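You operate a simulated robot arm through the tools that you are given. There is no shell and no other tool. Be economical: measure what you need, move in short steps, check, and stop when the job is done.

The job below is to be done with a simulated robot arm. You get a single attempt, and the scene is never put back.

Task
Steam the rice sheet till the window shows set.
Fine: slide the tray in, open the red stub lever, shut it at set, let the box cool under 60 C, draw the tray out.

It is judged by the outcome, as a careful person would: the job done as asked, and still so three seconds after it is handed in. It fails if anything else is knocked over, pushed out of place, dropped, spilled or broken. Flat cloth is picked up by pressing the open fingertips on it (5 to 10 N) and closing them slowly along it; thin cloth reads only 2 to 8 mm in the jaws.

Robot
A 7-joint arm with a two-finger parallel gripper, fixed in place. Base frame: the origin is at the foot of the arm, x ahead of it, y to its left, z up; the work surface is at about z = 852. Units: mm, degrees, N and s.
With the tool pointing down near the work surface it reaches from about 240 to 680 mm from the base axis. Its first joint turns from -66.0 to 66.0 degrees. Payload 2.4 kg.
Tool frame: the origin (TCP) lies between the finger pads and is the grasp point; the fingertips stand 30 mm ahead of it; z points along the fingers, y is the line along which they close. The gripper opens to 94 mm. The fingers are 28 mm wide and 10 mm thick; the gripper's body (50 by 96 mm) begins 55 mm behind the TCP.
Orientation is told as [roll, pitch, yaw] about the base's x, y, z axes, in that order, counted from this pose: with the fingers straight down and closing along the base's y, the tool's x points along the base's -x, its y along +y and its z along -z.

Tools
- The arm moves only by the tool step_arm. Its argument "moves" is a list of rows, each an object of numbers (a shift or turn left out is 0, a gripper value left out holds the last): "tx", "ty", "tz": the shift along the tool's x, y, z in mm; "rx", "ry", "rz": the turn, a rotation vector about the tool's x, y, z in degrees; "hand": the gripper command, from -1 (fully open) to 1 (shut), values between in proportion. In form: [{"tx": .., "ty": .., "tz": .., "rx": .., "ry": .., "rz": .., "hand": ..}, ...]. A call has 1 to 8 rows; each row shifts and turns the commanded pose from where the row before left it, along the tool's axes as they then stand. Rows are played at 5 a second. More than 50 mm and 8.6 degrees between two rows, or a gripper value outside its range, and nothing of the call is played. Where a pose cannot be reached the arm comes as near as it can. A force on the tool above 40 N (or 10 N above the force at the start of the call, whichever is more), or a blocked arm, ends the call early, and 0.2 s more pass. Each finger travels about 153 mm/s and halts on what it meets, pressing with about 21 N; the grip force reading is that of the motor and also rises with nothing between the fingers. The clock runs only during rows and for 0.2 s after the last one: add rows that do not move to give the fingers time. It gives the time, the measured TCP pose, the force on the tool (base axes), the opening and the grip force at its end, in the units of the frame above (readings bear some noise).
- Cameras (640 x 400 px; columns grow to the right, rows downward): "scene" is fixed at [33.4, 472, 1439.8]; the picture's right is [-0.78, -0.63, 0.00], its down [-0.39, 0.48, -0.78] and it looks along [0.49, -0.61, -0.62] (base axes); focal length 352 px, centre (320, 200). "wrist" rides on the gripper at [-37, 0, -58] in the tool frame; the picture's right is [0.00, -1.00, 0.00], its down [0.97, 0.00, -0.24] and it looks along [0.24, 0.00, 0.97] (tool axes); focal length 218 px, centre (320, 200). There is no depth. A picture from a camera that has moved, and an enlarged one, comes with that camera's place and axes in the base frame and with its lens.
- camera(camera): a new picture of that camera. The clock stands still meanwhile.
- inspect(camera, box): a new picture of the part [left, top, right, bottom] of that camera's present view, enlarged. The clock stands still meanwhile.
- hand_in(): hands the job in; it is judged then, once.

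Work in short steps. Places have to be worked out from the pictures, the camera data and where the tool is seen: move nearer, look again, correct. Check each grasp and each placing, and mend what went wrong. You have 120 turns and 68 pictures in all, those below and enlarged ones among them. Open the gripper and draw the arm clear of the work before you hand the job in, unless the task says otherwise; then end with one line.

The tools are called after ">>>" as name(argument=value, ...) on one line, values as JSON. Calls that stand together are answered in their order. step_arm: Moves the arm, as the interface text tells. Its arguments: {"type":"object","properties":{"moves":{"type":"array","items":{"type":"object","properties":{"tx":{"type":"number"},"ty":{"type":"number"},"tz":{"type":"number"},"rx":{"type":"number"},"ry":{"type":"number"},"rz":{"type":"number"},"hand":{"type":"number"}}}}},"required":["moves"]} The other tools are called the same way: camera (camera) takes a picture; inspect (camera, box) takes an enlarged picture of a part of a camera's view; hand_in () hands the job in.

At the start:

```text
time_s: 0.0
ee_pos: [340.6, -69.4, 1170.6]
orientation: [0.1, 0.1, 0.1]
force: [0.6, -0.9, 1.0]
finger_gap: 94.0
grasp_force: 0.0
```

scene: 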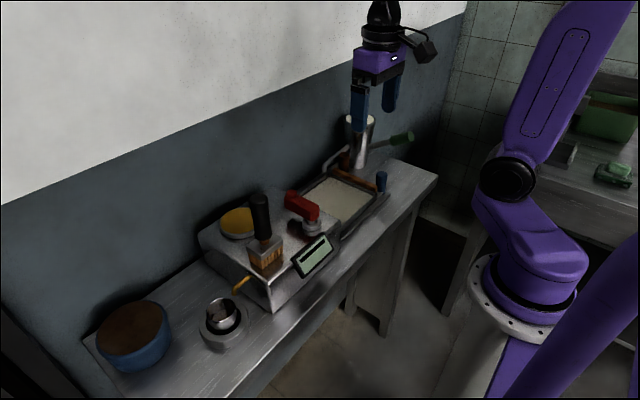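
wrist: 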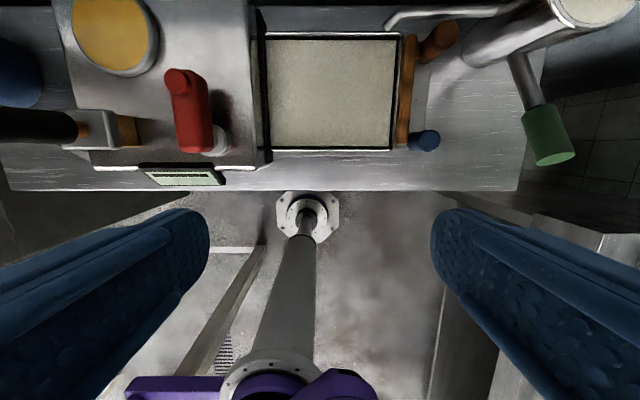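

I start with enlarged views of the steamer, tray, lever and window.

>>> inspect(camera="scene", box=[190, 100, 430, 310])

>>> inspect(camera="wrist", box=[0, 0, 320, 200])

>>> inspect(camera="wrist", box=[240, 0, 560, 200])

```text
1.90 times, centred on (310, 205) of scene
camera zoom: at [33.4, 472.0, 1439.8], right [-0.78, -0.63, 0.0], down [-0.39, 0.48, -0.78], along [0.49, -0.61, -0.62], focal length 670 px, centre (339, 190)
```

zoom: 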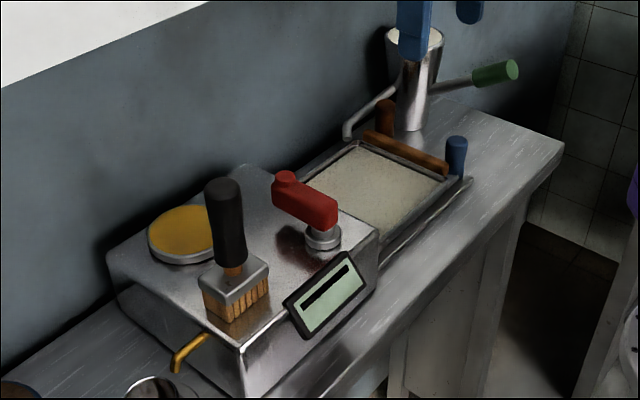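

```text
2.00 times, centred on (160, 100) of wrist
camera zoom: at [377.7, -69.4, 1228.9], right [0.0, -1.0, 0.0], down [-0.97, 0.0, 0.24], along [-0.24, 0.0, -0.97], focal length 436 px, centre (640, 400)
```

zoom: 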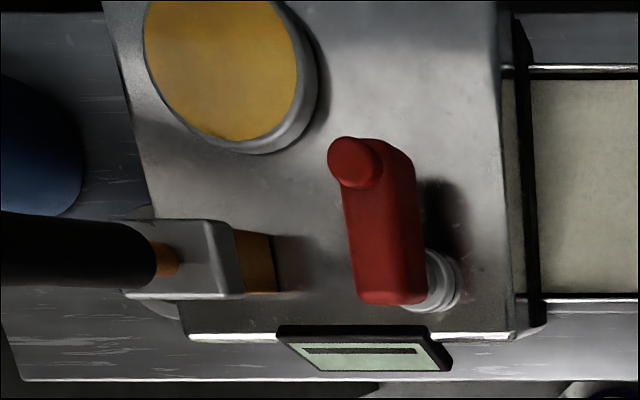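

```text
2.00 times, centred on (400, 100) of wrist
camera zoom: at [377.7, -69.4, 1228.9], right [0.0, -1.0, 0.0], down [-0.97, 0.0, 0.24], along [-0.24, 0.0, -0.97], focal length 436 px, centre (160, 400)
```

zoom: 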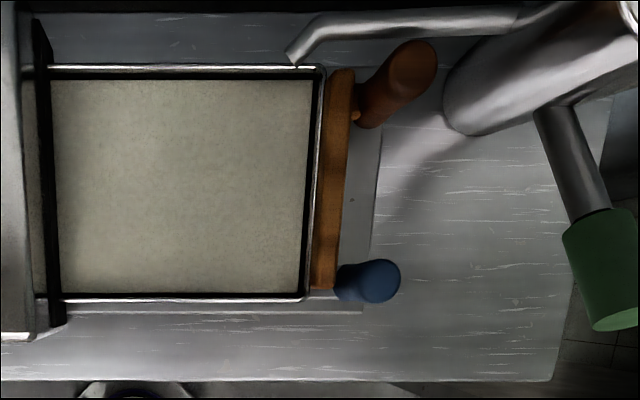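

Inspecting the window closely and the tray end posts.

>>> inspect(camera="scene", box=[280, 185, 344, 285])

>>> inspect(camera="scene", box=[320, 130, 400, 190])

```text
4.00 times, centred on (312, 235) of scene
camera zoom: at [33.4, 472.0, 1439.8], right [-0.78, -0.63, 0.0], down [-0.39, 0.48, -0.78], along [0.49, -0.61, -0.62], focal length 1407 px, centre (352, 60)
```

zoom: 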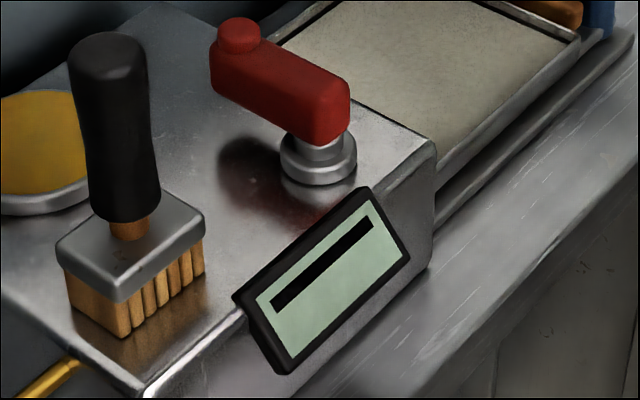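

```text
6.67 times, centred on (360, 160) of scene
camera zoom: at [33.4, 472.0, 1439.8], right [-0.78, -0.63, 0.0], down [-0.39, 0.48, -0.78], along [0.49, -0.61, -0.62], focal length 2345 px, centre (53, 467)
```

zoom: 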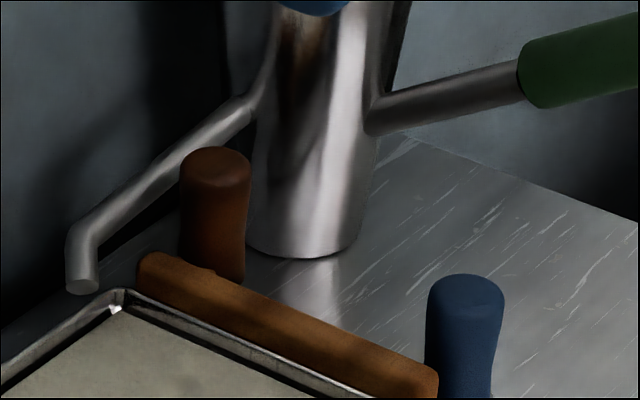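

Tray handle seems at about (455, -200, z 884), running along x; box top z≈934, its tray face y≈10. I move above the handle for a better look.

>>> step_arm(moves=[{"tx": -20, "ty": -40, "tz": 20}, {"tx": -20, "ty": -40, "tz": 30}, {"tx": -10, "ty": -20, "tz": 40}, {"tz": 40}, {}])

>>> camera(camera="wrist")

```text
refused: row 2 steps farther than a row can; nothing moved
```

```text
60 pictures are left
camera wrist: at [377.7, -69.4, 1228.9], right [0.0, -1.0, 0.0], down [-0.97, 0.0, 0.24], along [-0.24, 0.0, -0.97], focal length 218 px, centre (320, 200)
```

wrist: 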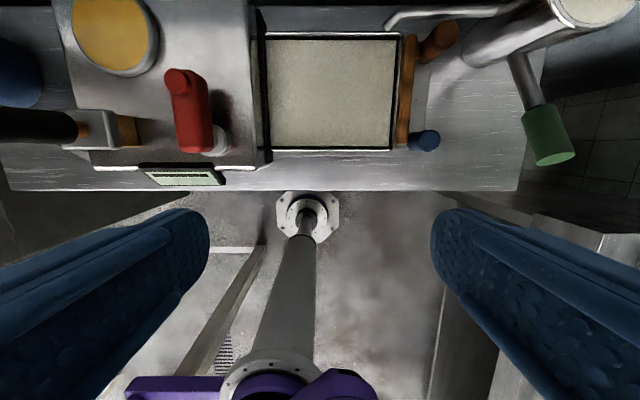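

A row was over 50 mm, so I use smaller ones.

>>> step_arm(moves=[{"tx": -15, "ty": -35, "tz": 20}, {"tx": -20, "ty": -35, "tz": 25}, {"tx": -10, "ty": -35, "tz": 30}, {"ty": -20, "tz": 40}, {"tz": 35}, {}])

>>> camera(camera="wrist")

>>> camera(camera="scene")

```text
time_s: 1.4
ee_pos: [386.5, -193.5, 1020.9]
orientation: [0.1, 0.1, 0.0]
force: [0.5, 0.7, -0.3]
finger_gap: 93.7
grasp_force: 0.1
```

```text
59 pictures are left
camera wrist: at [422.8, -192.7, 1078.1], right [0.0, -1.0, 0.0], down [-0.97, 0.0, 0.24], along [-0.24, 0.0, -0.97], focal length 218 px, centre (320, 200)
```

wrist: 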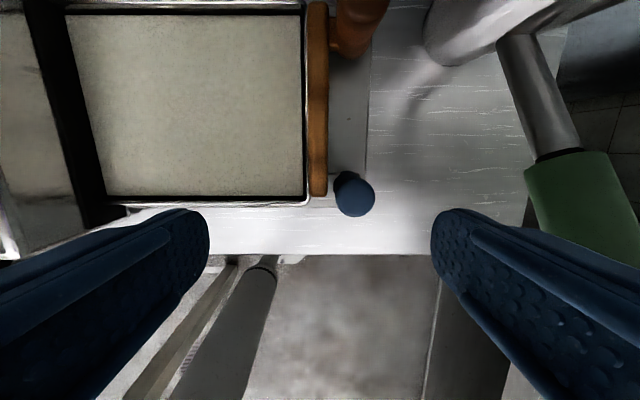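

```text
58 pictures are left
```

scene: 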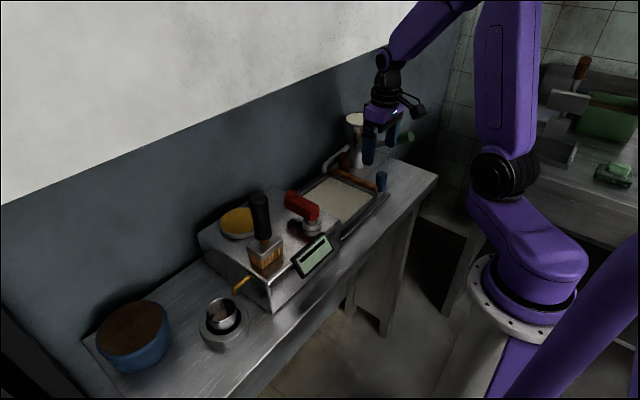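

Zooming on the handle, rim and posts from here.

>>> inspect(camera="wrist", box=[260, 0, 420, 220])

>>> inspect(camera="scene", box=[325, 160, 395, 215])

```text
1.82 times, centred on (340, 110) of wrist
camera zoom: at [422.8, -192.7, 1078.1], right [0.0, -1.0, 0.0], down [-0.97, 0.0, 0.24], along [-0.24, 0.0, -0.97], focal length 397 px, centre (284, 364)
```

zoom: 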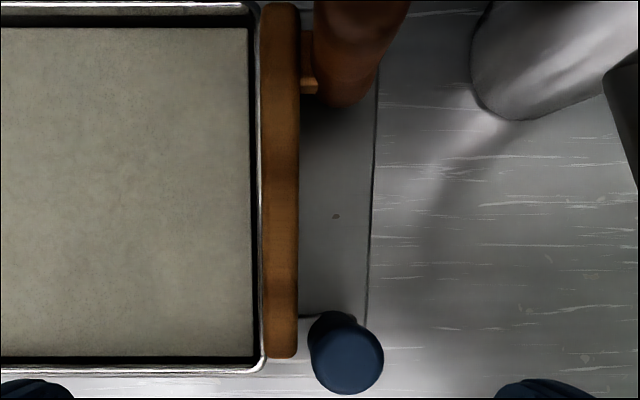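

```text
7.27 times, centred on (360, 188) of scene
camera zoom: at [33.4, 472.0, 1439.8], right [-0.78, -0.63, 0.0], down [-0.39, 0.48, -0.78], along [0.49, -0.61, -0.62], focal length 2558 px, centre (29, 291)
```

zoom: 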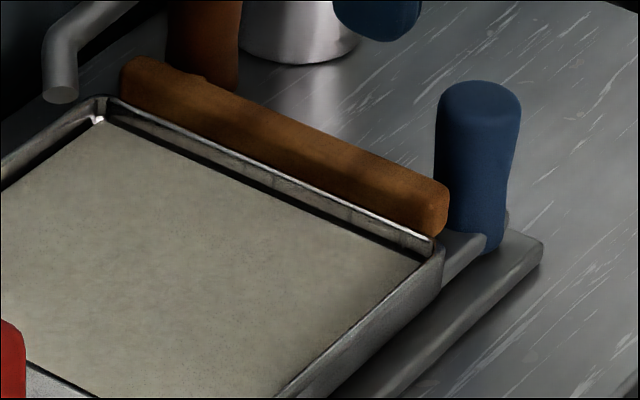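

Handle bar: y −184…−199, x 384…516, top z≈906, above the tray rim (~892). I'll come down over it at x≈465 with jaws half open, stopping a little above first.

>>> step_arm(moves=[{"tx": -40, "ty": 1, "hand": -0.06}, {"tx": -38, "ty": 1}, {"tz": 35}, {"tz": 35}, {}])

>>> camera(camera="wrist")

>>> inspect(camera="scene", box=[310, 100, 420, 215])

```text
time_s: 2.6
ee_pos: [463.9, -192.2, 951.4]
orientation: [-0.1, 0.1, 0.0]
force: [0.1, 0.4, -0.5]
finger_gap: 49.8
grasp_force: 0.1
```

```text
55 pictures are left
camera wrist: at [501.2, -191.0, 1008.2], right [0.0, -1.0, 0.0], down [-0.97, 0.0, 0.24], along [-0.24, 0.0, -0.97], focal length 218 px, centre (320, 200)
```

wrist: 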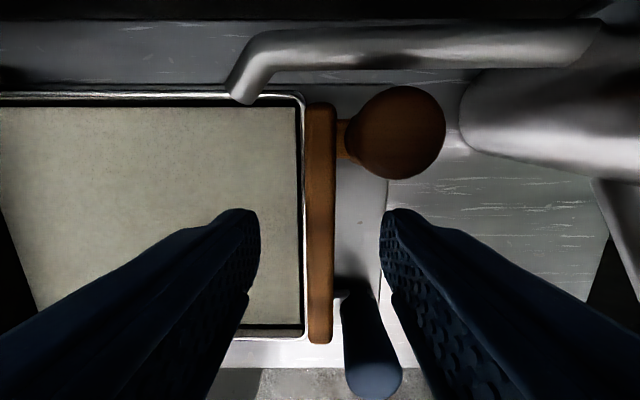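

```text
3.48 times, centred on (365, 158) of scene
camera zoom: at [33.4, 472.0, 1439.8], right [-0.78, -0.63, 0.0], down [-0.39, 0.48, -0.78], along [0.49, -0.61, -0.62], focal length 1224 px, centre (164, 348)
```

zoom: 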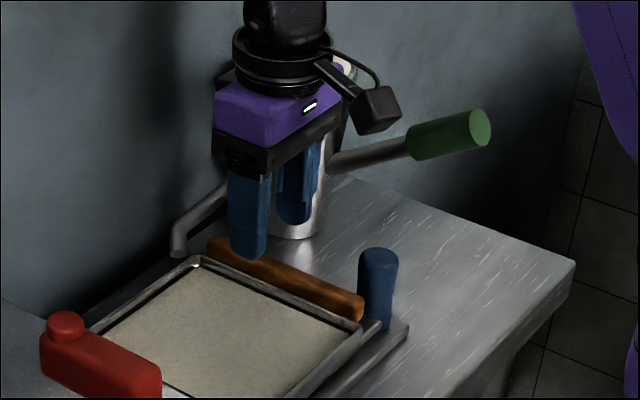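

Fingers straddle the bar; lowering 25 mm and closing.

>>> step_arm(moves=[{"tz": 13}, {"tz": 12}, {"hand": 0.3}, {"hand": 0.6}, {"hand": 0.8}, {}])

>>> inspect(camera="scene", box=[310, 100, 420, 215])

```text
time_s: 4.0
ee_pos: [463.7, -191.6, 926.9]
orientation: [0.0, 0.0, 0.0]
force: [0.9, 0.9, -2.8]
finger_gap: 15.3
grasp_force: 45.4
```

```text
3.48 times, centred on (365, 158) of scene
camera zoom: at [33.5, 472.0, 1439.9], right [-0.78, -0.63, 0.0], down [-0.39, 0.48, -0.78], along [0.49, -0.61, -0.62], focal length 1224 px, centre (164, 348)
```

zoom: 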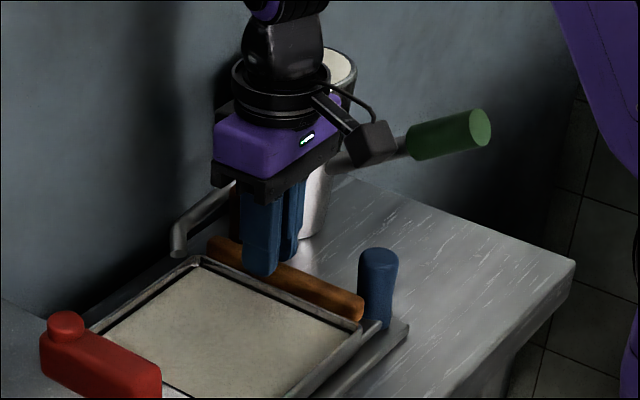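

The bar is gripped (15 mm). I slide it 30 mm toward the box as a trial.

>>> step_arm(moves=[{"ty": 8}, {"ty": 11}, {"ty": 11}, {}])

>>> inspect(camera="scene", box=[270, 100, 420, 245])

```text
time_s: 5.0
ee_pos: [464.3, -161.8, 926.5]
orientation: [0.0, 0.0, -0.1]
force: [6.9, -0.5, -16.5]
finger_gap: 15.5
grasp_force: 44.9
```

```text
2.76 times, centred on (345, 172) of scene
camera zoom: at [33.8, 471.9, 1439.9], right [-0.78, -0.63, 0.0], down [-0.39, 0.48, -0.78], along [0.49, -0.61, -0.62], focal length 970 px, centre (251, 276)
```

zoom: 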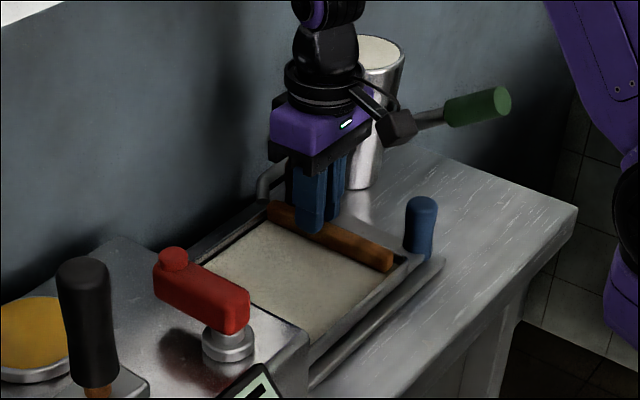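

The tray moved 30 mm and blue post stayed; checking the brown post and the cause of the 16 N vertical reading.

>>> camera(camera="wrist")

```text
51 pictures are left
camera wrist: at [501.1, -160.8, 983.5], right [0.0, -1.0, 0.0], down [-0.97, 0.0, 0.24], along [-0.24, 0.0, -0.97], focal length 218 px, centre (320, 200)
```

wrist: 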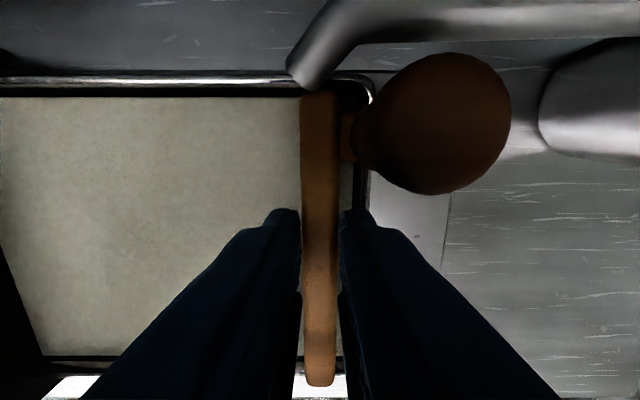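

The tray rim is now behind the bar, so the bar with the brown knob is a separate scraper, not the tray's handle. Zooming before putting it back.

>>> inspect(camera="scene", box=[320, 140, 390, 205])

>>> inspect(camera="wrist", box=[280, 60, 400, 220])

```text
6.15 times, centred on (355, 172) of scene
camera zoom: at [33.8, 471.9, 1439.9], right [-0.78, -0.63, 0.0], down [-0.39, 0.48, -0.78], along [0.49, -0.61, -0.62], focal length 2165 px, centre (105, 369)
```

zoom: 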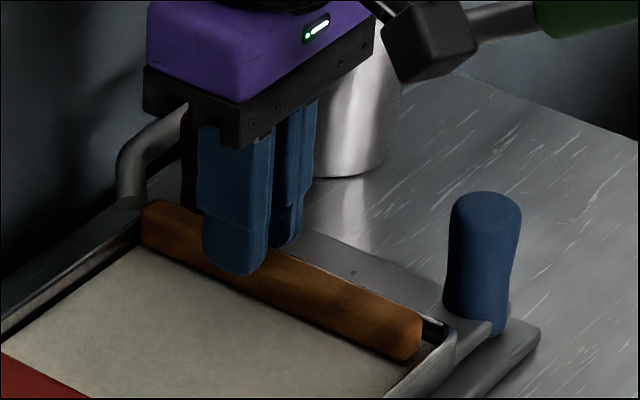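

```text
2.50 times, centred on (340, 140) of wrist
camera zoom: at [501.1, -160.8, 983.5], right [0.0, -1.0, 0.0], down [-0.97, 0.0, 0.24], along [-0.24, 0.0, -0.97], focal length 546 px, centre (270, 350)
```

zoom: 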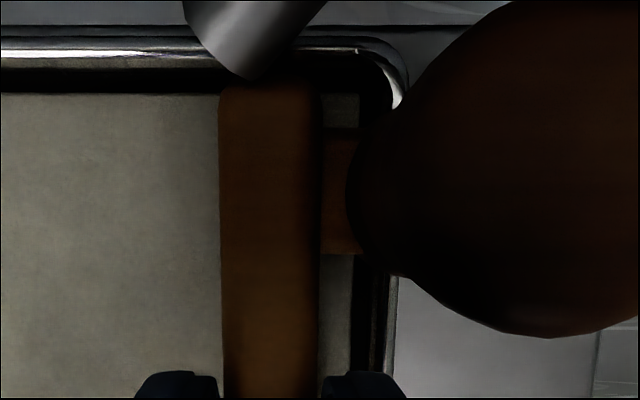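

The bar plus brown knob is a loose scraper; I return it exactly to where it was (30 mm back).

>>> step_arm(moves=[{"ty": -10}, {"ty": -10}, {"ty": -10}, {}, {}])

>>> inspect(camera="scene", box=[320, 140, 390, 205])

>>> inspect(camera="wrist", box=[240, 60, 480, 380])

```text
time_s: 6.2
ee_pos: [465.8, -192.8, 926.6]
orientation: [-0.1, -0.1, 0.0]
force: [0.9, 1.6, -5.7]
finger_gap: 15.3
grasp_force: 45.1
```

```text
6.15 times, centred on (355, 172) of scene
camera zoom: at [33.5, 472.0, 1439.8], right [-0.78, -0.63, 0.0], down [-0.39, 0.48, -0.78], along [0.49, -0.61, -0.62], focal length 2165 px, centre (105, 369)
```

zoom: 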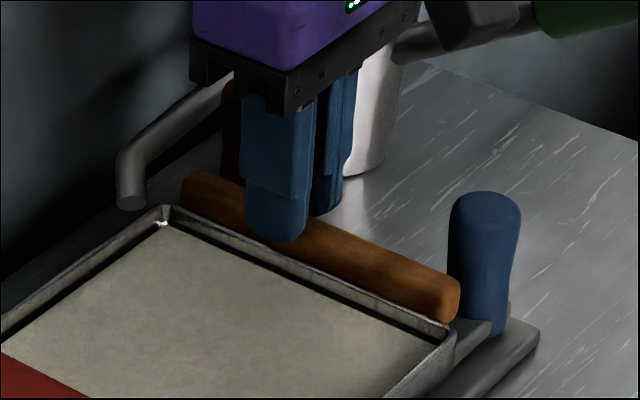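

```text
1.25 times, centred on (360, 220) of wrist
camera zoom: at [501.2, -191.5, 983.5], right [0.0, -1.0, 0.0], down [-0.97, 0.0, 0.24], along [-0.24, 0.0, -0.97], focal length 273 px, centre (270, 175)
```

zoom: 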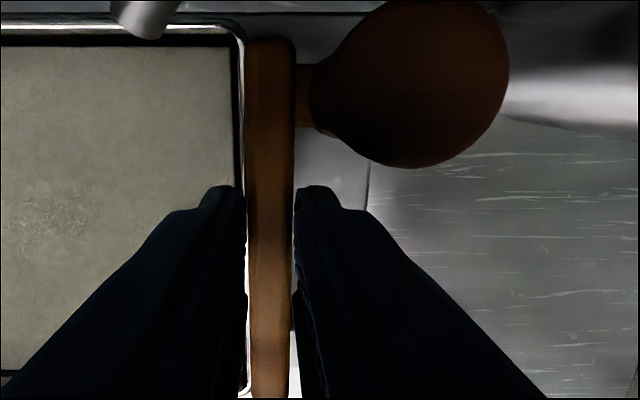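

The scraper is back at its original place and the tray corner is unchanged. I release gently and lift.

>>> step_arm(moves=[{"hand": 0.5}, {"hand": 0.3}, {"hand": 0.1}, {"hand": -0.06}, {}, {"tz": -20}, {"tz": -30}, {}])

>>> inspect(camera="scene", box=[320, 140, 390, 205])

>>> inspect(camera="wrist", box=[200, 0, 520, 400])

```text
time_s: 8.0
ee_pos: [465.2, -192.9, 977.2]
orientation: [0.0, 0.0, 0.0]
force: [0.3, -0.5, -0.1]
finger_gap: 49.8
grasp_force: 0.0
```

```text
6.15 times, centred on (355, 172) of scene
camera zoom: at [33.4, 472.0, 1439.8], right [-0.78, -0.63, 0.0], down [-0.39, 0.48, -0.78], along [0.49, -0.61, -0.62], focal length 2165 px, centre (105, 369)
```

zoom: 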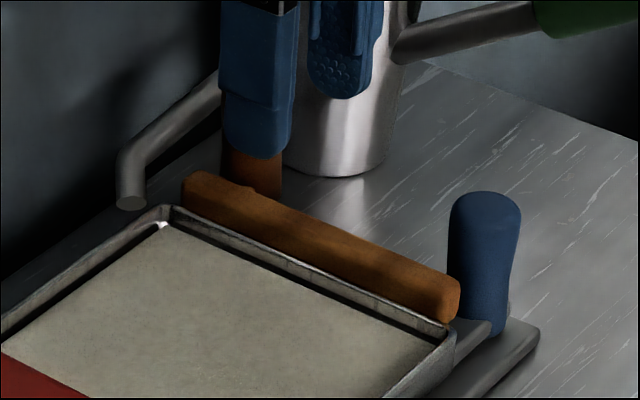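

```text
1.00 times, centred on (360, 200) of wrist
camera zoom: at [501.8, -192.1, 1034.8], right [0.0, -1.0, 0.0], down [-0.97, 0.0, 0.24], along [-0.24, 0.0, -0.97], focal length 218 px, centre (280, 200)
```

zoom: 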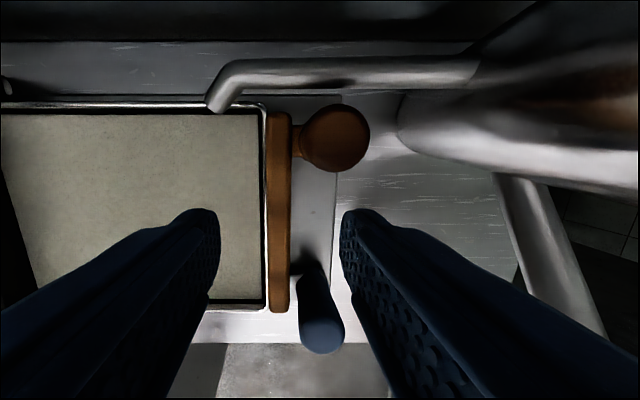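

The scraper-like bar is stable again. I need a low side view to understand what the bar and the blue post are fixed to, so I back off and pitch the wrist to look along +x.

>>> step_arm(moves=[{"tz": -40}, {"tx": 45}, {"tx": 45}, {"tx": 45}, {"tx": 40}, {"ry": -8}, {"ry": -8}, {"ry": -8}])

>>> step_arm(moves=[{"ry": -8}, {"ry": -8}, {"ry": -8}, {"ry": -8}, {}])

>>> camera(camera="wrist")

```text
time_s: 9.8
ee_pos: [295.2, -190.8, 1015.8]
orientation: [0.9, -19.6, -0.1]
force: [-0.2, 1.0, 1.0]
finger_gap: 49.7
grasp_force: 0.1
out of reach, approached as far as the arm can: row 7
```

```text
time_s: 11.0
ee_pos: [296.5, -191.3, 1015.9]
orientation: [1.4, -51.6, -1.0]
force: [0.4, -0.5, 0.1]
finger_gap: 49.9
grasp_force: 0.0
```

```text
44 pictures are left
camera wrist: at [272.9, -192.7, 1080.5], right [0.0, -1.0, -0.01], down [-0.79, 0.01, -0.61], along [0.61, 0.01, -0.79], focal length 218 px, centre (320, 200)
```

wrist: 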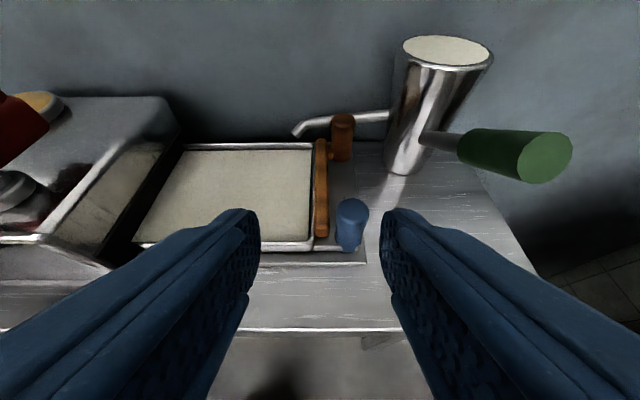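

>>> inspect(camera="wrist", box=[280, 100, 390, 270])

```text
2.35 times, centred on (335, 185) of wrist
camera zoom: at [272.9, -192.7, 1080.5], right [0.0, -1.0, -0.01], down [-0.79, 0.01, -0.61], along [0.61, 0.01, -0.79], focal length 514 px, centre (285, 235)
```

zoom: 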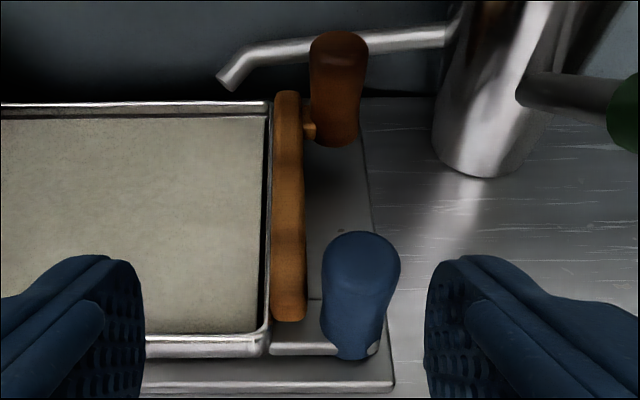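

The blue post sits on a strap from the tray's front corner; the bar's near end seems to overlap it. I lower for a near-horizontal look at what supports the bar.

>>> step_arm(moves=[{"tx": 31, "tz": 25}, {"tx": 31, "tz": 25}, {"ry": -8}, {"ry": -8}, {"ry": -4, "ty": -15}, {}])

>>> inspect(camera="wrist", box=[220, 40, 460, 270])

```text
time_s: 12.4
ee_pos: [301.9, -216.4, 942.8]
orientation: [2.6, -71.8, -2.4]
force: [0.4, -0.2, 0.1]
finger_gap: 49.8
grasp_force: 0.0
out of reach, approached as far as the arm can: row 4
```

```text
1.74 times, centred on (340, 155) of wrist
camera zoom: at [258.6, -216.4, 995.0], right [0.0, -1.0, -0.01], down [-0.53, 0.01, -0.85], along [0.85, 0.01, -0.53], focal length 380 px, centre (285, 278)
```

zoom: 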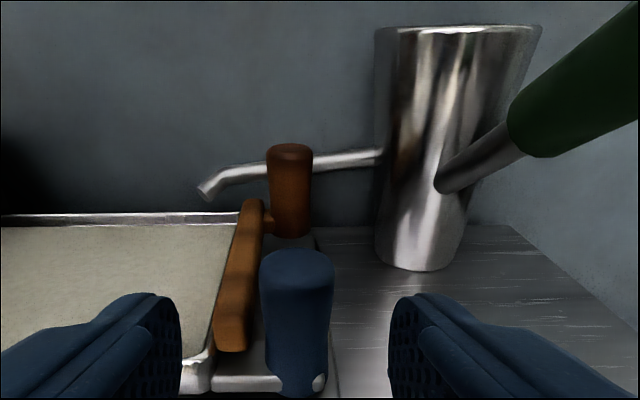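

The bar assembly hovers at tray level, independent of the tray, while the blue post sits on the tray strap. I'll level the wrist, then take the blue post from above with jaws closing along x.

>>> step_arm(moves=[{"tx": -45, "tz": -15}, {"tx": -40, "tz": -15}, {"ry": 8}, {"ry": 8}, {"ry": 8}, {"ry": 8}, {"ry": 8}, {"ry": 8}])

>>> step_arm(moves=[{"ry": 8}, {"ry": 8}, {"ry": 8}, {"rz": 8}, {"rz": 8}, {"rz": 8}, {"rz": 8}, {"rz": 8}])

>>> step_arm(moves=[{"rz": 8}, {"rz": 8}, {"rz": 8}, {"rz": 8}, {"rz": 8}, {"rz": 8}, {"rz": 2}, {}])

```text
time_s: 14.2
ee_pos: [300.3, -218.4, 1034.1]
orientation: [0.8, -23.5, -0.3]
force: [-0.2, 0.5, -0.9]
finger_gap: 49.9
grasp_force: 0.1
```

```text
time_s: 16.0
ee_pos: [300.2, -217.0, 1032.7]
orientation: [0.5, 0.7, -40.0]
force: [-0.2, -0.1, -0.1]
finger_gap: 49.6
grasp_force: 0.1
```

```text
time_s: 17.8
ee_pos: [300.9, -218.1, 1033.4]
orientation: [-0.4, 0.9, -89.9]
force: [0.0, 0.6, 0.2]
finger_gap: 49.6
grasp_force: 0.1
```

Yaw achieved. Moving above the blue post (388, −218) and checking alignment.

>>> step_arm(moves=[{"ty": 44}, {"ty": 43}, {"tz": 25, "rx": 0}, {"tz": 20}, {}])

>>> camera(camera="wrist")

>>> inspect(camera="scene", box=[320, 120, 420, 215])

```text
time_s: 19.0
ee_pos: [387.1, -216.1, 987.1]
orientation: [-0.5, 0.9, -89.9]
force: [0.3, 0.2, -0.3]
finger_gap: 50.1
grasp_force: 0.0
```

```text
41 pictures are left
camera wrist: at [386.8, -254.1, 1043.9], right [-1.0, 0.0, 0.01], down [0.0, 0.97, 0.26], along [-0.01, 0.26, -0.97], focal length 218 px, centre (320, 200)
```

wrist: 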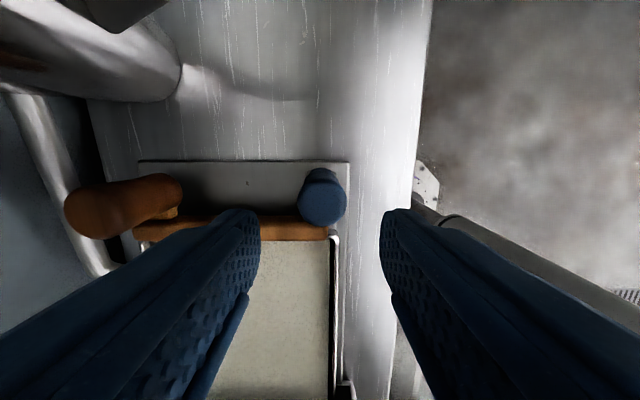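

```text
4.21 times, centred on (370, 168) of scene
camera zoom: at [33.4, 472.0, 1439.8], right [-0.78, -0.63, 0.0], down [-0.39, 0.48, -0.78], along [0.49, -0.61, -0.62], focal length 1481 px, centre (110, 337)
```

zoom: 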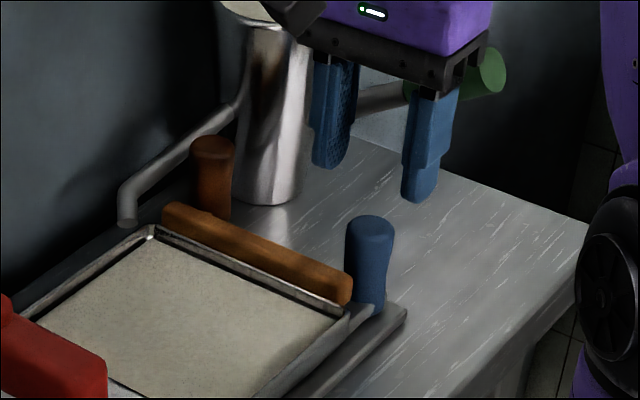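

Blue post at about (386, −221). Descending around it, slightly to the −y side to keep off the bar.

>>> step_arm(moves=[{"ty": -1, "tx": -7, "tz": 10}, {"tz": 20}, {"tz": 20}, {"tz": 18}, {}])

>>> inspect(camera="wrist", box=[200, 100, 440, 300])

```text
time_s: 20.2
ee_pos: [386.0, -222.3, 917.9]
orientation: [-0.4, 0.9, -89.9]
force: [0.1, -0.6, 0.5]
finger_gap: 49.8
grasp_force: 0.0
```

```text
2.00 times, centred on (320, 200) of wrist
camera zoom: at [386.0, -260.5, 975.7], right [-1.0, 0.0, 0.01], down [0.0, 0.97, 0.25], along [-0.01, 0.25, -0.97], focal length 436 px, centre (320, 200)
```

zoom: 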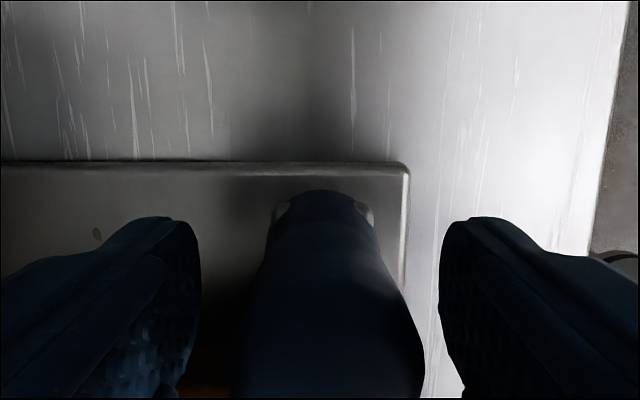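

Post is centred between the fingers. Closing, then a 4 mm nudge towards the box.

>>> step_arm(moves=[{"hand": 0.2}, {"hand": 0.5}, {"hand": 0.8}, {}, {"tx": 3}, {"tx": 3}, {}])

>>> inspect(camera="scene", box=[320, 140, 390, 205])

```text
time_s: 21.8
ee_pos: [384.4, -218.5, 917.8]
orientation: [-0.5, 0.9, -89.8]
force: [-10.0, -4.0, -16.3]
finger_gap: 29.0
grasp_force: 45.8
```

```text
6.15 times, centred on (355, 172) of scene
camera zoom: at [33.3, 471.8, 1439.9], right [-0.78, -0.63, 0.0], down [-0.39, 0.48, -0.78], along [0.49, -0.61, -0.62], focal length 2165 px, centre (105, 369)
```

zoom: 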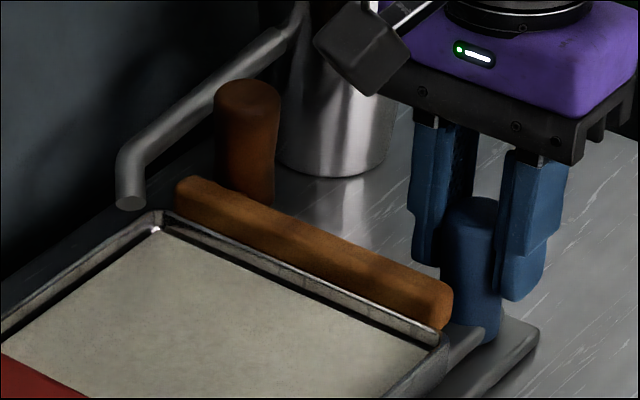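

The tray follows the blue post, with the bar riding along on it. I continue sliding in slowly.

>>> step_arm(moves=[{"tx": 6}, {"tx": 8}, {"tx": 8}, {"tx": 8}, {}])

>>> inspect(camera="scene", box=[270, 110, 400, 235])

```text
time_s: 23.0
ee_pos: [385.3, -186.3, 918.3]
orientation: [-0.4, 0.9, -90.0]
force: [-4.9, -3.4, -30.8]
finger_gap: 28.4
grasp_force: 44.9
```

```text
3.20 times, centred on (335, 172) of scene
camera zoom: at [33.6, 471.7, 1439.9], right [-0.78, -0.63, 0.0], down [-0.39, 0.48, -0.78], along [0.49, -0.61, -0.62], focal length 1126 px, centre (272, 288)
```

zoom: 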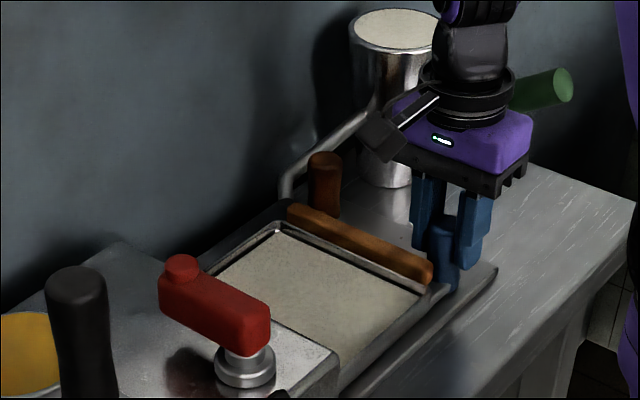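

Good. The downward pull suggests I'm lifting slightly; I lower 1.5 mm while going on.

>>> step_arm(moves=[{"tx": 6, "tz": 1.5}, {"tx": 8}, {"tx": 8}, {"tx": 8}, {}])

```text
time_s: 24.2
ee_pos: [384.7, -156.9, 920.6]
orientation: [-0.3, 0.7, -89.8]
force: [-4.3, -5.1, -6.2]
finger_gap: 28.3
grasp_force: 45.3
```

>>> step_arm(moves=[{"tx": 8}, {"tx": 8}, {"tx": 8}, {}])

>>> inspect(camera="scene", box=[270, 120, 400, 245])

```text
time_s: 25.2
ee_pos: [385.0, -133.3, 919.8]
orientation: [-0.5, 0.9, -89.8]
force: [1.3, -4.3, -29.0]
finger_gap: 28.6
grasp_force: 44.7
```

```text
3.20 times, centred on (335, 182) of scene
camera zoom: at [33.7, 471.8, 1439.9], right [-0.78, -0.63, 0.0], down [-0.39, 0.48, -0.78], along [0.49, -0.61, -0.62], focal length 1126 px, centre (272, 256)
```

zoom: 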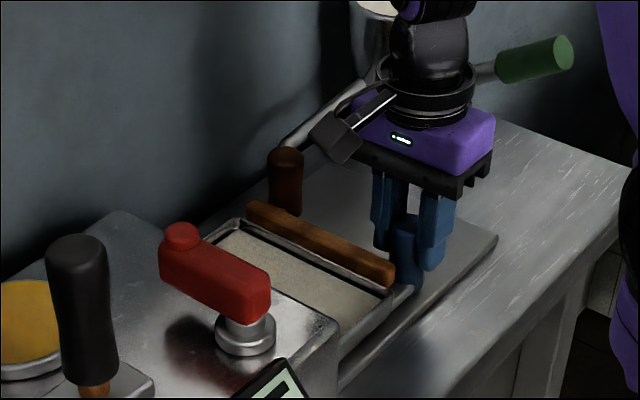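

Tray is more than half in. Continue, checking the approach of hand to lever.

>>> step_arm(moves=[{"tx": 8, "tz": 1}, {"tx": 8}, {"tx": 8}, {"tx": 8}, {}])

>>> step_arm(moves=[{"tx": 8}, {"tx": 8}, {"tx": 8}, {}])

>>> inspect(camera="scene", box=[260, 130, 400, 265])

```text
time_s: 26.4
ee_pos: [384.8, -100.3, 919.1]
orientation: [-0.2, 0.8, -89.9]
force: [-7.7, -4.6, 35.4]
finger_gap: 28.8
grasp_force: 45.0
```

```text
time_s: 27.4
ee_pos: [386.2, -75.4, 918.6]
orientation: [-0.4, 0.8, -89.8]
force: [1.0, -3.9, -12.5]
finger_gap: 28.5
grasp_force: 45.3
```

```text
2.96 times, centred on (330, 198) of scene
camera zoom: at [33.5, 471.9, 1439.9], right [-0.78, -0.63, 0.0], down [-0.39, 0.48, -0.78], along [0.49, -0.61, -0.62], focal length 1042 px, centre (290, 207)
```

zoom: 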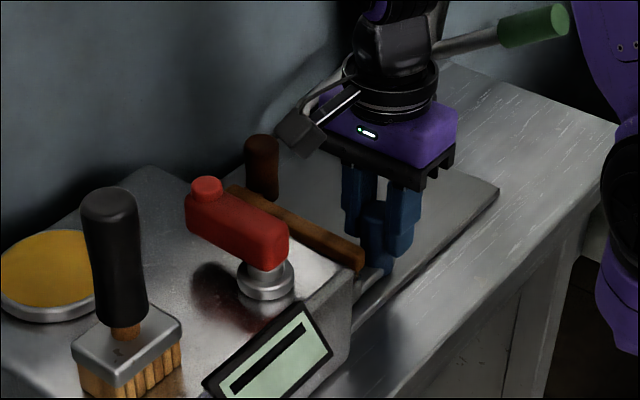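

Continue in smaller steps, watching for the end stop.

>>> step_arm(moves=[{"tx": 8}, {"tx": 8}, {"tx": 8}, {}])

>>> inspect(camera="scene", box=[280, 160, 380, 265])

>>> camera(camera="wrist")

```text
time_s: 28.4
ee_pos: [384.5, -53.0, 920.2]
orientation: [-0.5, 0.9, -89.9]
force: [5.5, -3.1, -35.5]
finger_gap: 28.4
grasp_force: 45.3
```

```text
3.81 times, centred on (330, 212) of scene
camera zoom: at [34.0, 471.9, 1439.9], right [-0.78, -0.63, 0.0], down [-0.39, 0.48, -0.78], along [0.49, -0.61, -0.62], focal length 1340 px, centre (282, 152)
```

zoom: 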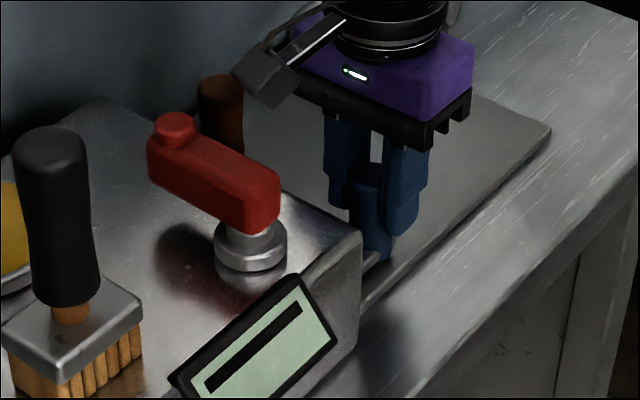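

```text
33 pictures are left
camera wrist: at [385.3, -89.1, 976.5], right [-1.0, 0.0, 0.01], down [0.0, 0.97, 0.26], along [-0.01, 0.26, -0.97], focal length 218 px, centre (320, 200)
```

wrist: 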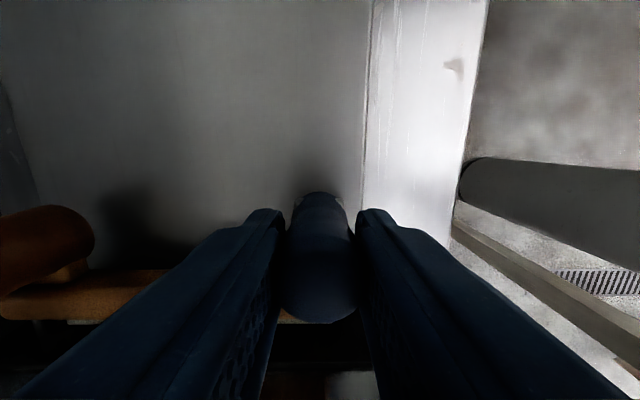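

>>> step_arm(moves=[{"tx": 4}, {"tx": 4}, {"tx": 4}, {}])

>>> step_arm(moves=[{"tx": 4}, {"tx": 4}, {}])

```text
time_s: 29.4
ee_pos: [385.2, -40.2, 919.6]
orientation: [-0.4, 0.9, -90.0]
force: [-1.5, -5.0, -7.1]
finger_gap: 28.6
grasp_force: 45.4
```

```text
time_s: 30.2
ee_pos: [385.2, -31.5, 920.4]
orientation: [-0.5, 1.0, -89.8]
force: [-5.4, -5.1, 1.6]
finger_gap: 28.3
grasp_force: 44.8
```

>>> step_arm(moves=[{"tx": 3}, {"tx": 3}, {}])

>>> inspect(camera="wrist", box=[0, 160, 380, 400])

```text
time_s: 31.0
ee_pos: [385.5, -28.5, 919.4]
orientation: [-0.3, 0.8, -90.0]
force: [-5.1, -3.9, 11.8]
finger_gap: 28.5
grasp_force: 45.3
```

```text
1.67 times, centred on (190, 280) of wrist
camera zoom: at [385.1, -64.8, 977.0], right [-1.0, 0.0, 0.0], down [0.0, 0.97, 0.25], along [-0.01, 0.25, -0.97], focal length 364 px, centre (537, 67)
```

zoom: 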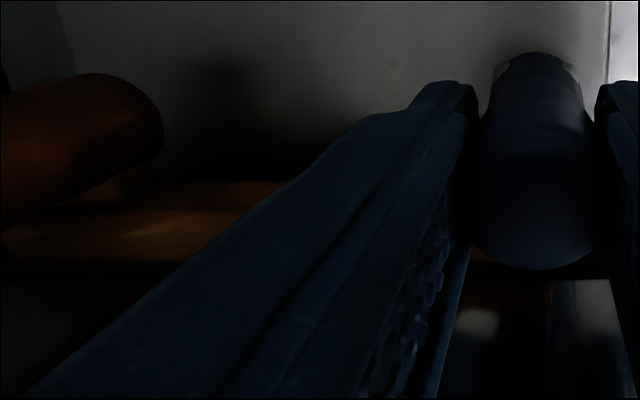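

Only 3 of 6 mm moved; testing for the stop.

>>> step_arm(moves=[{"tx": 3}, {}, {}])

```text
time_s: 31.8
ee_pos: [385.1, -24.7, 920.9]
orientation: [-0.4, 0.9, -89.9]
force: [1.8, -4.9, -4.8]
finger_gap: 28.7
grasp_force: 44.7
```

>>> step_arm(moves=[{"tx": 4}, {"tx": 4}, {}, {}])

>>> inspect(camera="scene", box=[270, 160, 370, 265])

```text
time_s: 32.8
ee_pos: [385.4, -19.2, 919.1]
orientation: [-0.3, 0.9, -90.2]
force: [-4.0, -36.1, -0.2]
finger_gap: 28.4
grasp_force: 45.3
```

```text
3.81 times, centred on (320, 212) of scene
camera zoom: at [33.3, 471.1, 1440.2], right [-0.78, -0.63, 0.0], down [-0.39, 0.48, -0.78], along [0.49, -0.61, -0.62], focal length 1340 px, centre (320, 152)
```

zoom: 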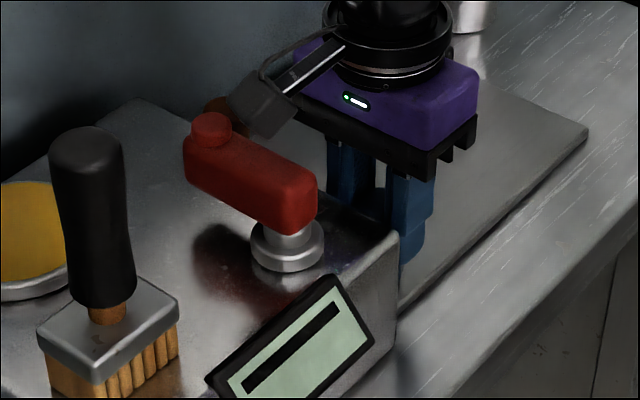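

End stop reached (36 N) — tray fully in. Relaxing, releasing, and lifting away.

>>> step_arm(moves=[{"tx": -3}, {"hand": 0.2}, {"hand": 0}, {"hand": -0.1}, {}, {"tz": -30}, {"tz": -40}, {"tz": -40}])

>>> step_arm(moves=[{"tz": -30}, {"rz": -8}, {"rz": -8}, {"rz": -8}, {"rz": -8}, {"rz": -8}, {"rz": -8}, {"rz": -8}])

>>> step_arm(moves=[{"rz": -8}, {"rz": -8}, {"rz": -8}, {"rz": -8}, {"rz": -2}, {"ty": 40}, {"ty": 40}, {"tz": 10}])

>>> camera(camera="wrist")

```text
time_s: 34.6
ee_pos: [384.8, -22.6, 1032.0]
orientation: [-0.3, 1.0, -89.9]
force: [0.5, -0.3, 0.0]
finger_gap: 51.5
grasp_force: 0.0
```

```text
time_s: 36.4
ee_pos: [384.7, -19.9, 1060.2]
orientation: [0.5, 0.8, -33.6]
force: [0.1, 0.1, -0.6]
finger_gap: 51.7
grasp_force: 0.1
```

```text
time_s: 38.2
ee_pos: [385.4, 59.5, 1049.8]
orientation: [0.9, 0.4, 0.2]
force: [-1.3, 0.6, -0.3]
finger_gap: 51.7
grasp_force: 0.0
```

```text
30 pictures are left
camera wrist: at [423.2, 59.7, 1107.1], right [0.0, -1.0, -0.02], down [-0.97, -0.01, 0.25], along [-0.25, 0.01, -0.97], focal length 218 px, centre (320, 200)
```

wrist: 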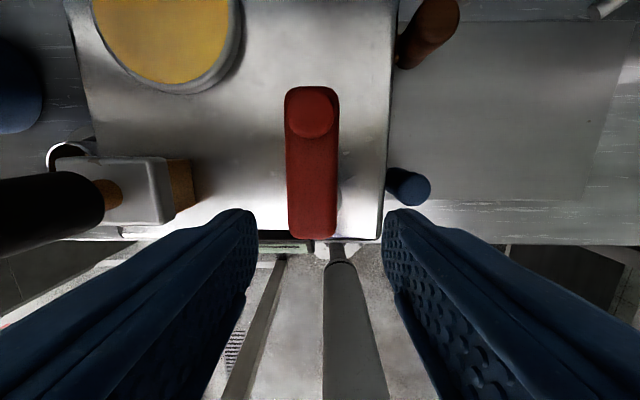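

Lever spans x 368–451, y 50–79, top ~985, pivot near (382, 60). Going down to grip its outer part at x≈422.

>>> step_arm(moves=[{"tx": -37, "ty": 5}, {"tz": 25}, {"tz": 25}, {"tz": 10}, {}])

>>> inspect(camera="scene", box=[250, 160, 370, 285])

```text
time_s: 39.4
ee_pos: [423.1, 66.7, 990.0]
orientation: [0.9, 0.4, 0.2]
force: [-0.6, 0.2, -0.3]
finger_gap: 51.8
grasp_force: 0.1
```

```text
3.20 times, centred on (310, 222) of scene
camera zoom: at [33.4, 472.0, 1439.8], right [-0.78, -0.63, 0.0], down [-0.39, 0.48, -0.78], along [0.49, -0.61, -0.62], focal length 1126 px, centre (352, 128)
```

zoom: 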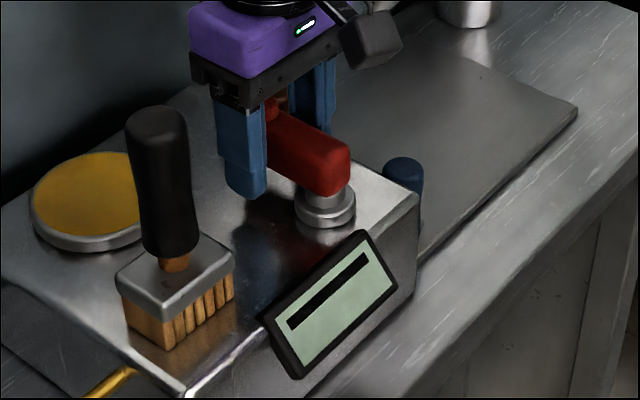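

Closing on the lever and testing a small counter-clockwise turn (towards +y).

>>> step_arm(moves=[{"hand": 0.2}, {"hand": 0.5}, {"hand": 0.8}, {}, {"ty": 2.9, "tx": 0.1, "rz": -4}, {}])

```text
time_s: 40.8
ee_pos: [422.2, 68.2, 990.0]
orientation: [1.1, 0.3, 4.3]
force: [8.5, -14.0, -12.1]
finger_gap: 32.3
grasp_force: 44.7
```

Resistance (−14 N in y) that way; testing the other direction.

>>> step_arm(moves=[{"ty": -2.9, "tx": 0.1, "rz": 4}, {}, {"ty": -2.9, "tx": 0.1, "rz": 4}, {}])

>>> inspect(camera="scene", box=[250, 160, 370, 285])

```text
time_s: 41.8
ee_pos: [422.3, 64.4, 990.7]
orientation: [0.9, 0.3, -3.6]
force: [0.1, 7.7, 7.4]
finger_gap: 33.2
grasp_force: 44.9
```

```text
3.20 times, centred on (310, 222) of scene
camera zoom: at [33.3, 472.2, 1439.8], right [-0.78, -0.63, 0.0], down [-0.39, 0.48, -0.78], along [0.49, -0.61, -0.62], focal length 1126 px, centre (352, 128)
```

zoom: 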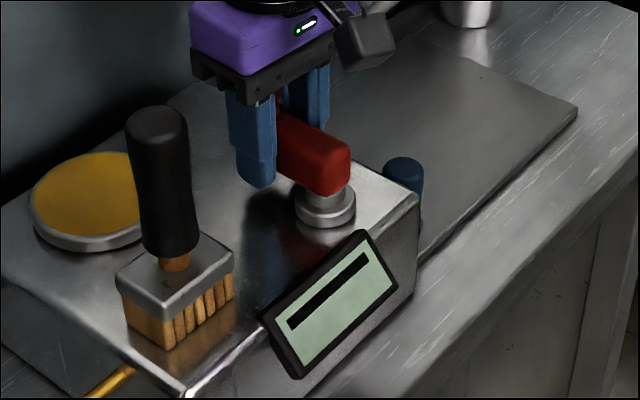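

Less resistance clockwise (7.7 N); continue that way a bit.

>>> step_arm(moves=[{"ty": -2.9, "tx": 0.1, "rz": 4}, {"ty": -2.9, "tx": 0.1, "rz": 4}, {}])

```text
time_s: 42.5
ee_pos: [420.1, 63.5, 991.0]
orientation: [1.0, 0.4, -10.2]
force: [2.0, 7.7, -1.5]
finger_gap: 36.4
grasp_force: 45.2
stopped in row 3: the force on the tool passed its limit (the readings are from after the stop); the commanded pose is now the measured one
```

Clockwise is blocked. Returning and turning counter-clockwise further.

>>> step_arm(moves=[{"ty": 2, "rz": -5}, {"ty": 1.5, "rz": -5}, {}, {"ty": 3, "tx": 0.1, "rz": -4}, {"ty": 3, "tx": 0.2, "rz": -4}, {}])

```text
time_s: 43.9
ee_pos: [420.3, 70.4, 991.3]
orientation: [1.1, 0.2, 7.2]
force: [-0.4, -21.6, 4.3]
finger_gap: 32.3
grasp_force: 45.1
```

It yields this way (y 70.4, yaw 7°). Continuing counter-clockwise.

>>> step_arm(moves=[{"ty": 4.5, "tx": 0.3, "rz": -6}, {"ty": 4.5, "tx": 0.3, "rz": -6}, {}])

>>> inspect(camera="scene", box=[250, 160, 370, 285])

```text
time_s: 44.6
ee_pos: [418.1, 78.2, 990.7]
orientation: [0.9, -0.1, 19.2]
force: [-5.9, -37.0, 13.0]
finger_gap: 32.4
grasp_force: 44.9
```

```text
3.20 times, centred on (310, 222) of scene
camera zoom: at [33.1, 470.9, 1440.2], right [-0.78, -0.63, 0.0], down [-0.39, 0.48, -0.78], along [0.49, -0.61, -0.62], focal length 1126 px, centre (352, 128)
```

zoom: 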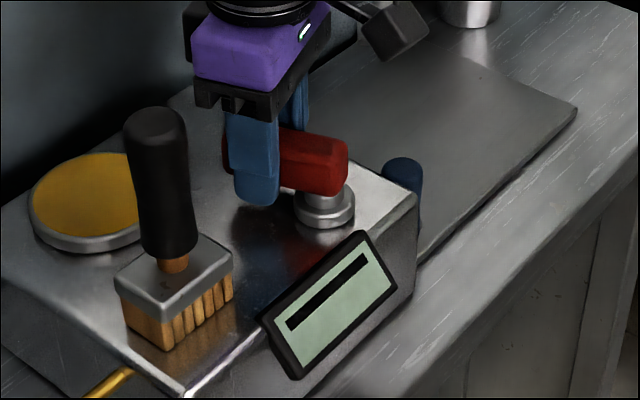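

Lever is turning (about 19°). Continuing in smaller steps.

>>> step_arm(moves=[{"ty": 3, "tx": 0.2, "rz": -4}, {}, {"ty": 3, "tx": 0.2, "rz": -4}, {}, {"ty": 3, "tx": 0.2, "rz": -4}, {}])

```text
time_s: 46.0
ee_pos: [414.4, 85.1, 990.8]
orientation: [0.9, -0.3, 31.0]
force: [-0.1, -38.5, 4.3]
finger_gap: 33.2
grasp_force: 45.1
```

Radial component suggests I pull outward; I move in 2 mm and keep turning.

>>> step_arm(moves=[{"tx": 2}, {"ty": 2.5, "tx": 0.4, "rz": -4}, {}, {"ty": 2.5, "tx": 0.4, "rz": -4}, {}, {"ty": 2.5, "tx": 0.4, "rz": -4}, {}])

>>> inspect(camera="scene", box=[250, 160, 370, 285])

```text
time_s: 46.9
ee_pos: [413.1, 87.9, 993.4]
orientation: [0.6, -0.7, 35.8]
force: [8.6, -11.5, -9.4]
finger_gap: 32.5
grasp_force: 45.3
stopped in row 4: the force on the tool passed its limit (the readings are from after the stop); the commanded pose is now the measured one
```

```text
3.20 times, centred on (310, 222) of scene
camera zoom: at [33.7, 471.7, 1440.0], right [-0.78, -0.63, 0.0], down [-0.39, 0.48, -0.78], along [0.49, -0.61, -0.62], focal length 1126 px, centre (352, 128)
```

zoom: 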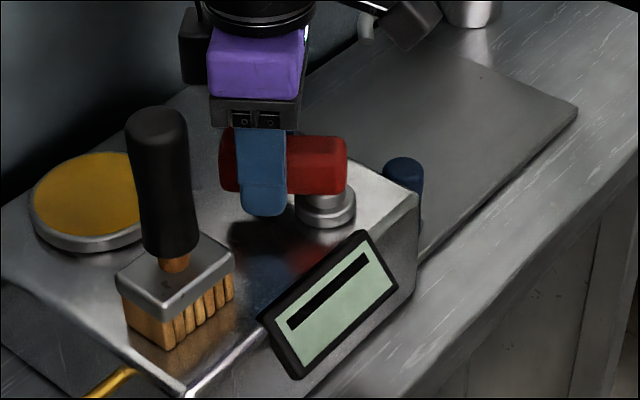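

Lever is at ~36°. I regrip 13 mm farther out for more leverage.

>>> step_arm(moves=[{"hand": 0.1}, {}, {"tx": -13, "tz": 2}, {}, {"hand": 0.8}, {}, {}])

>>> step_arm(moves=[{"ty": 3.8, "tx": 0.4, "rz": -4}, {}, {"ty": 3.8, "tx": 0.4, "rz": -4}, {}, {"ty": 3.8, "tx": 0.4, "rz": -4}, {}])

```text
time_s: 48.5
ee_pos: [424.7, 94.5, 989.9]
orientation: [0.6, -0.7, 35.8]
force: [13.3, -15.2, -2.4]
finger_gap: 32.4
grasp_force: 44.9
```

```text
time_s: 49.9
ee_pos: [417.0, 105.5, 989.4]
orientation: [0.3, -1.0, 48.0]
force: [26.8, -13.7, -0.9]
finger_gap: 33.1
grasp_force: 44.7
```

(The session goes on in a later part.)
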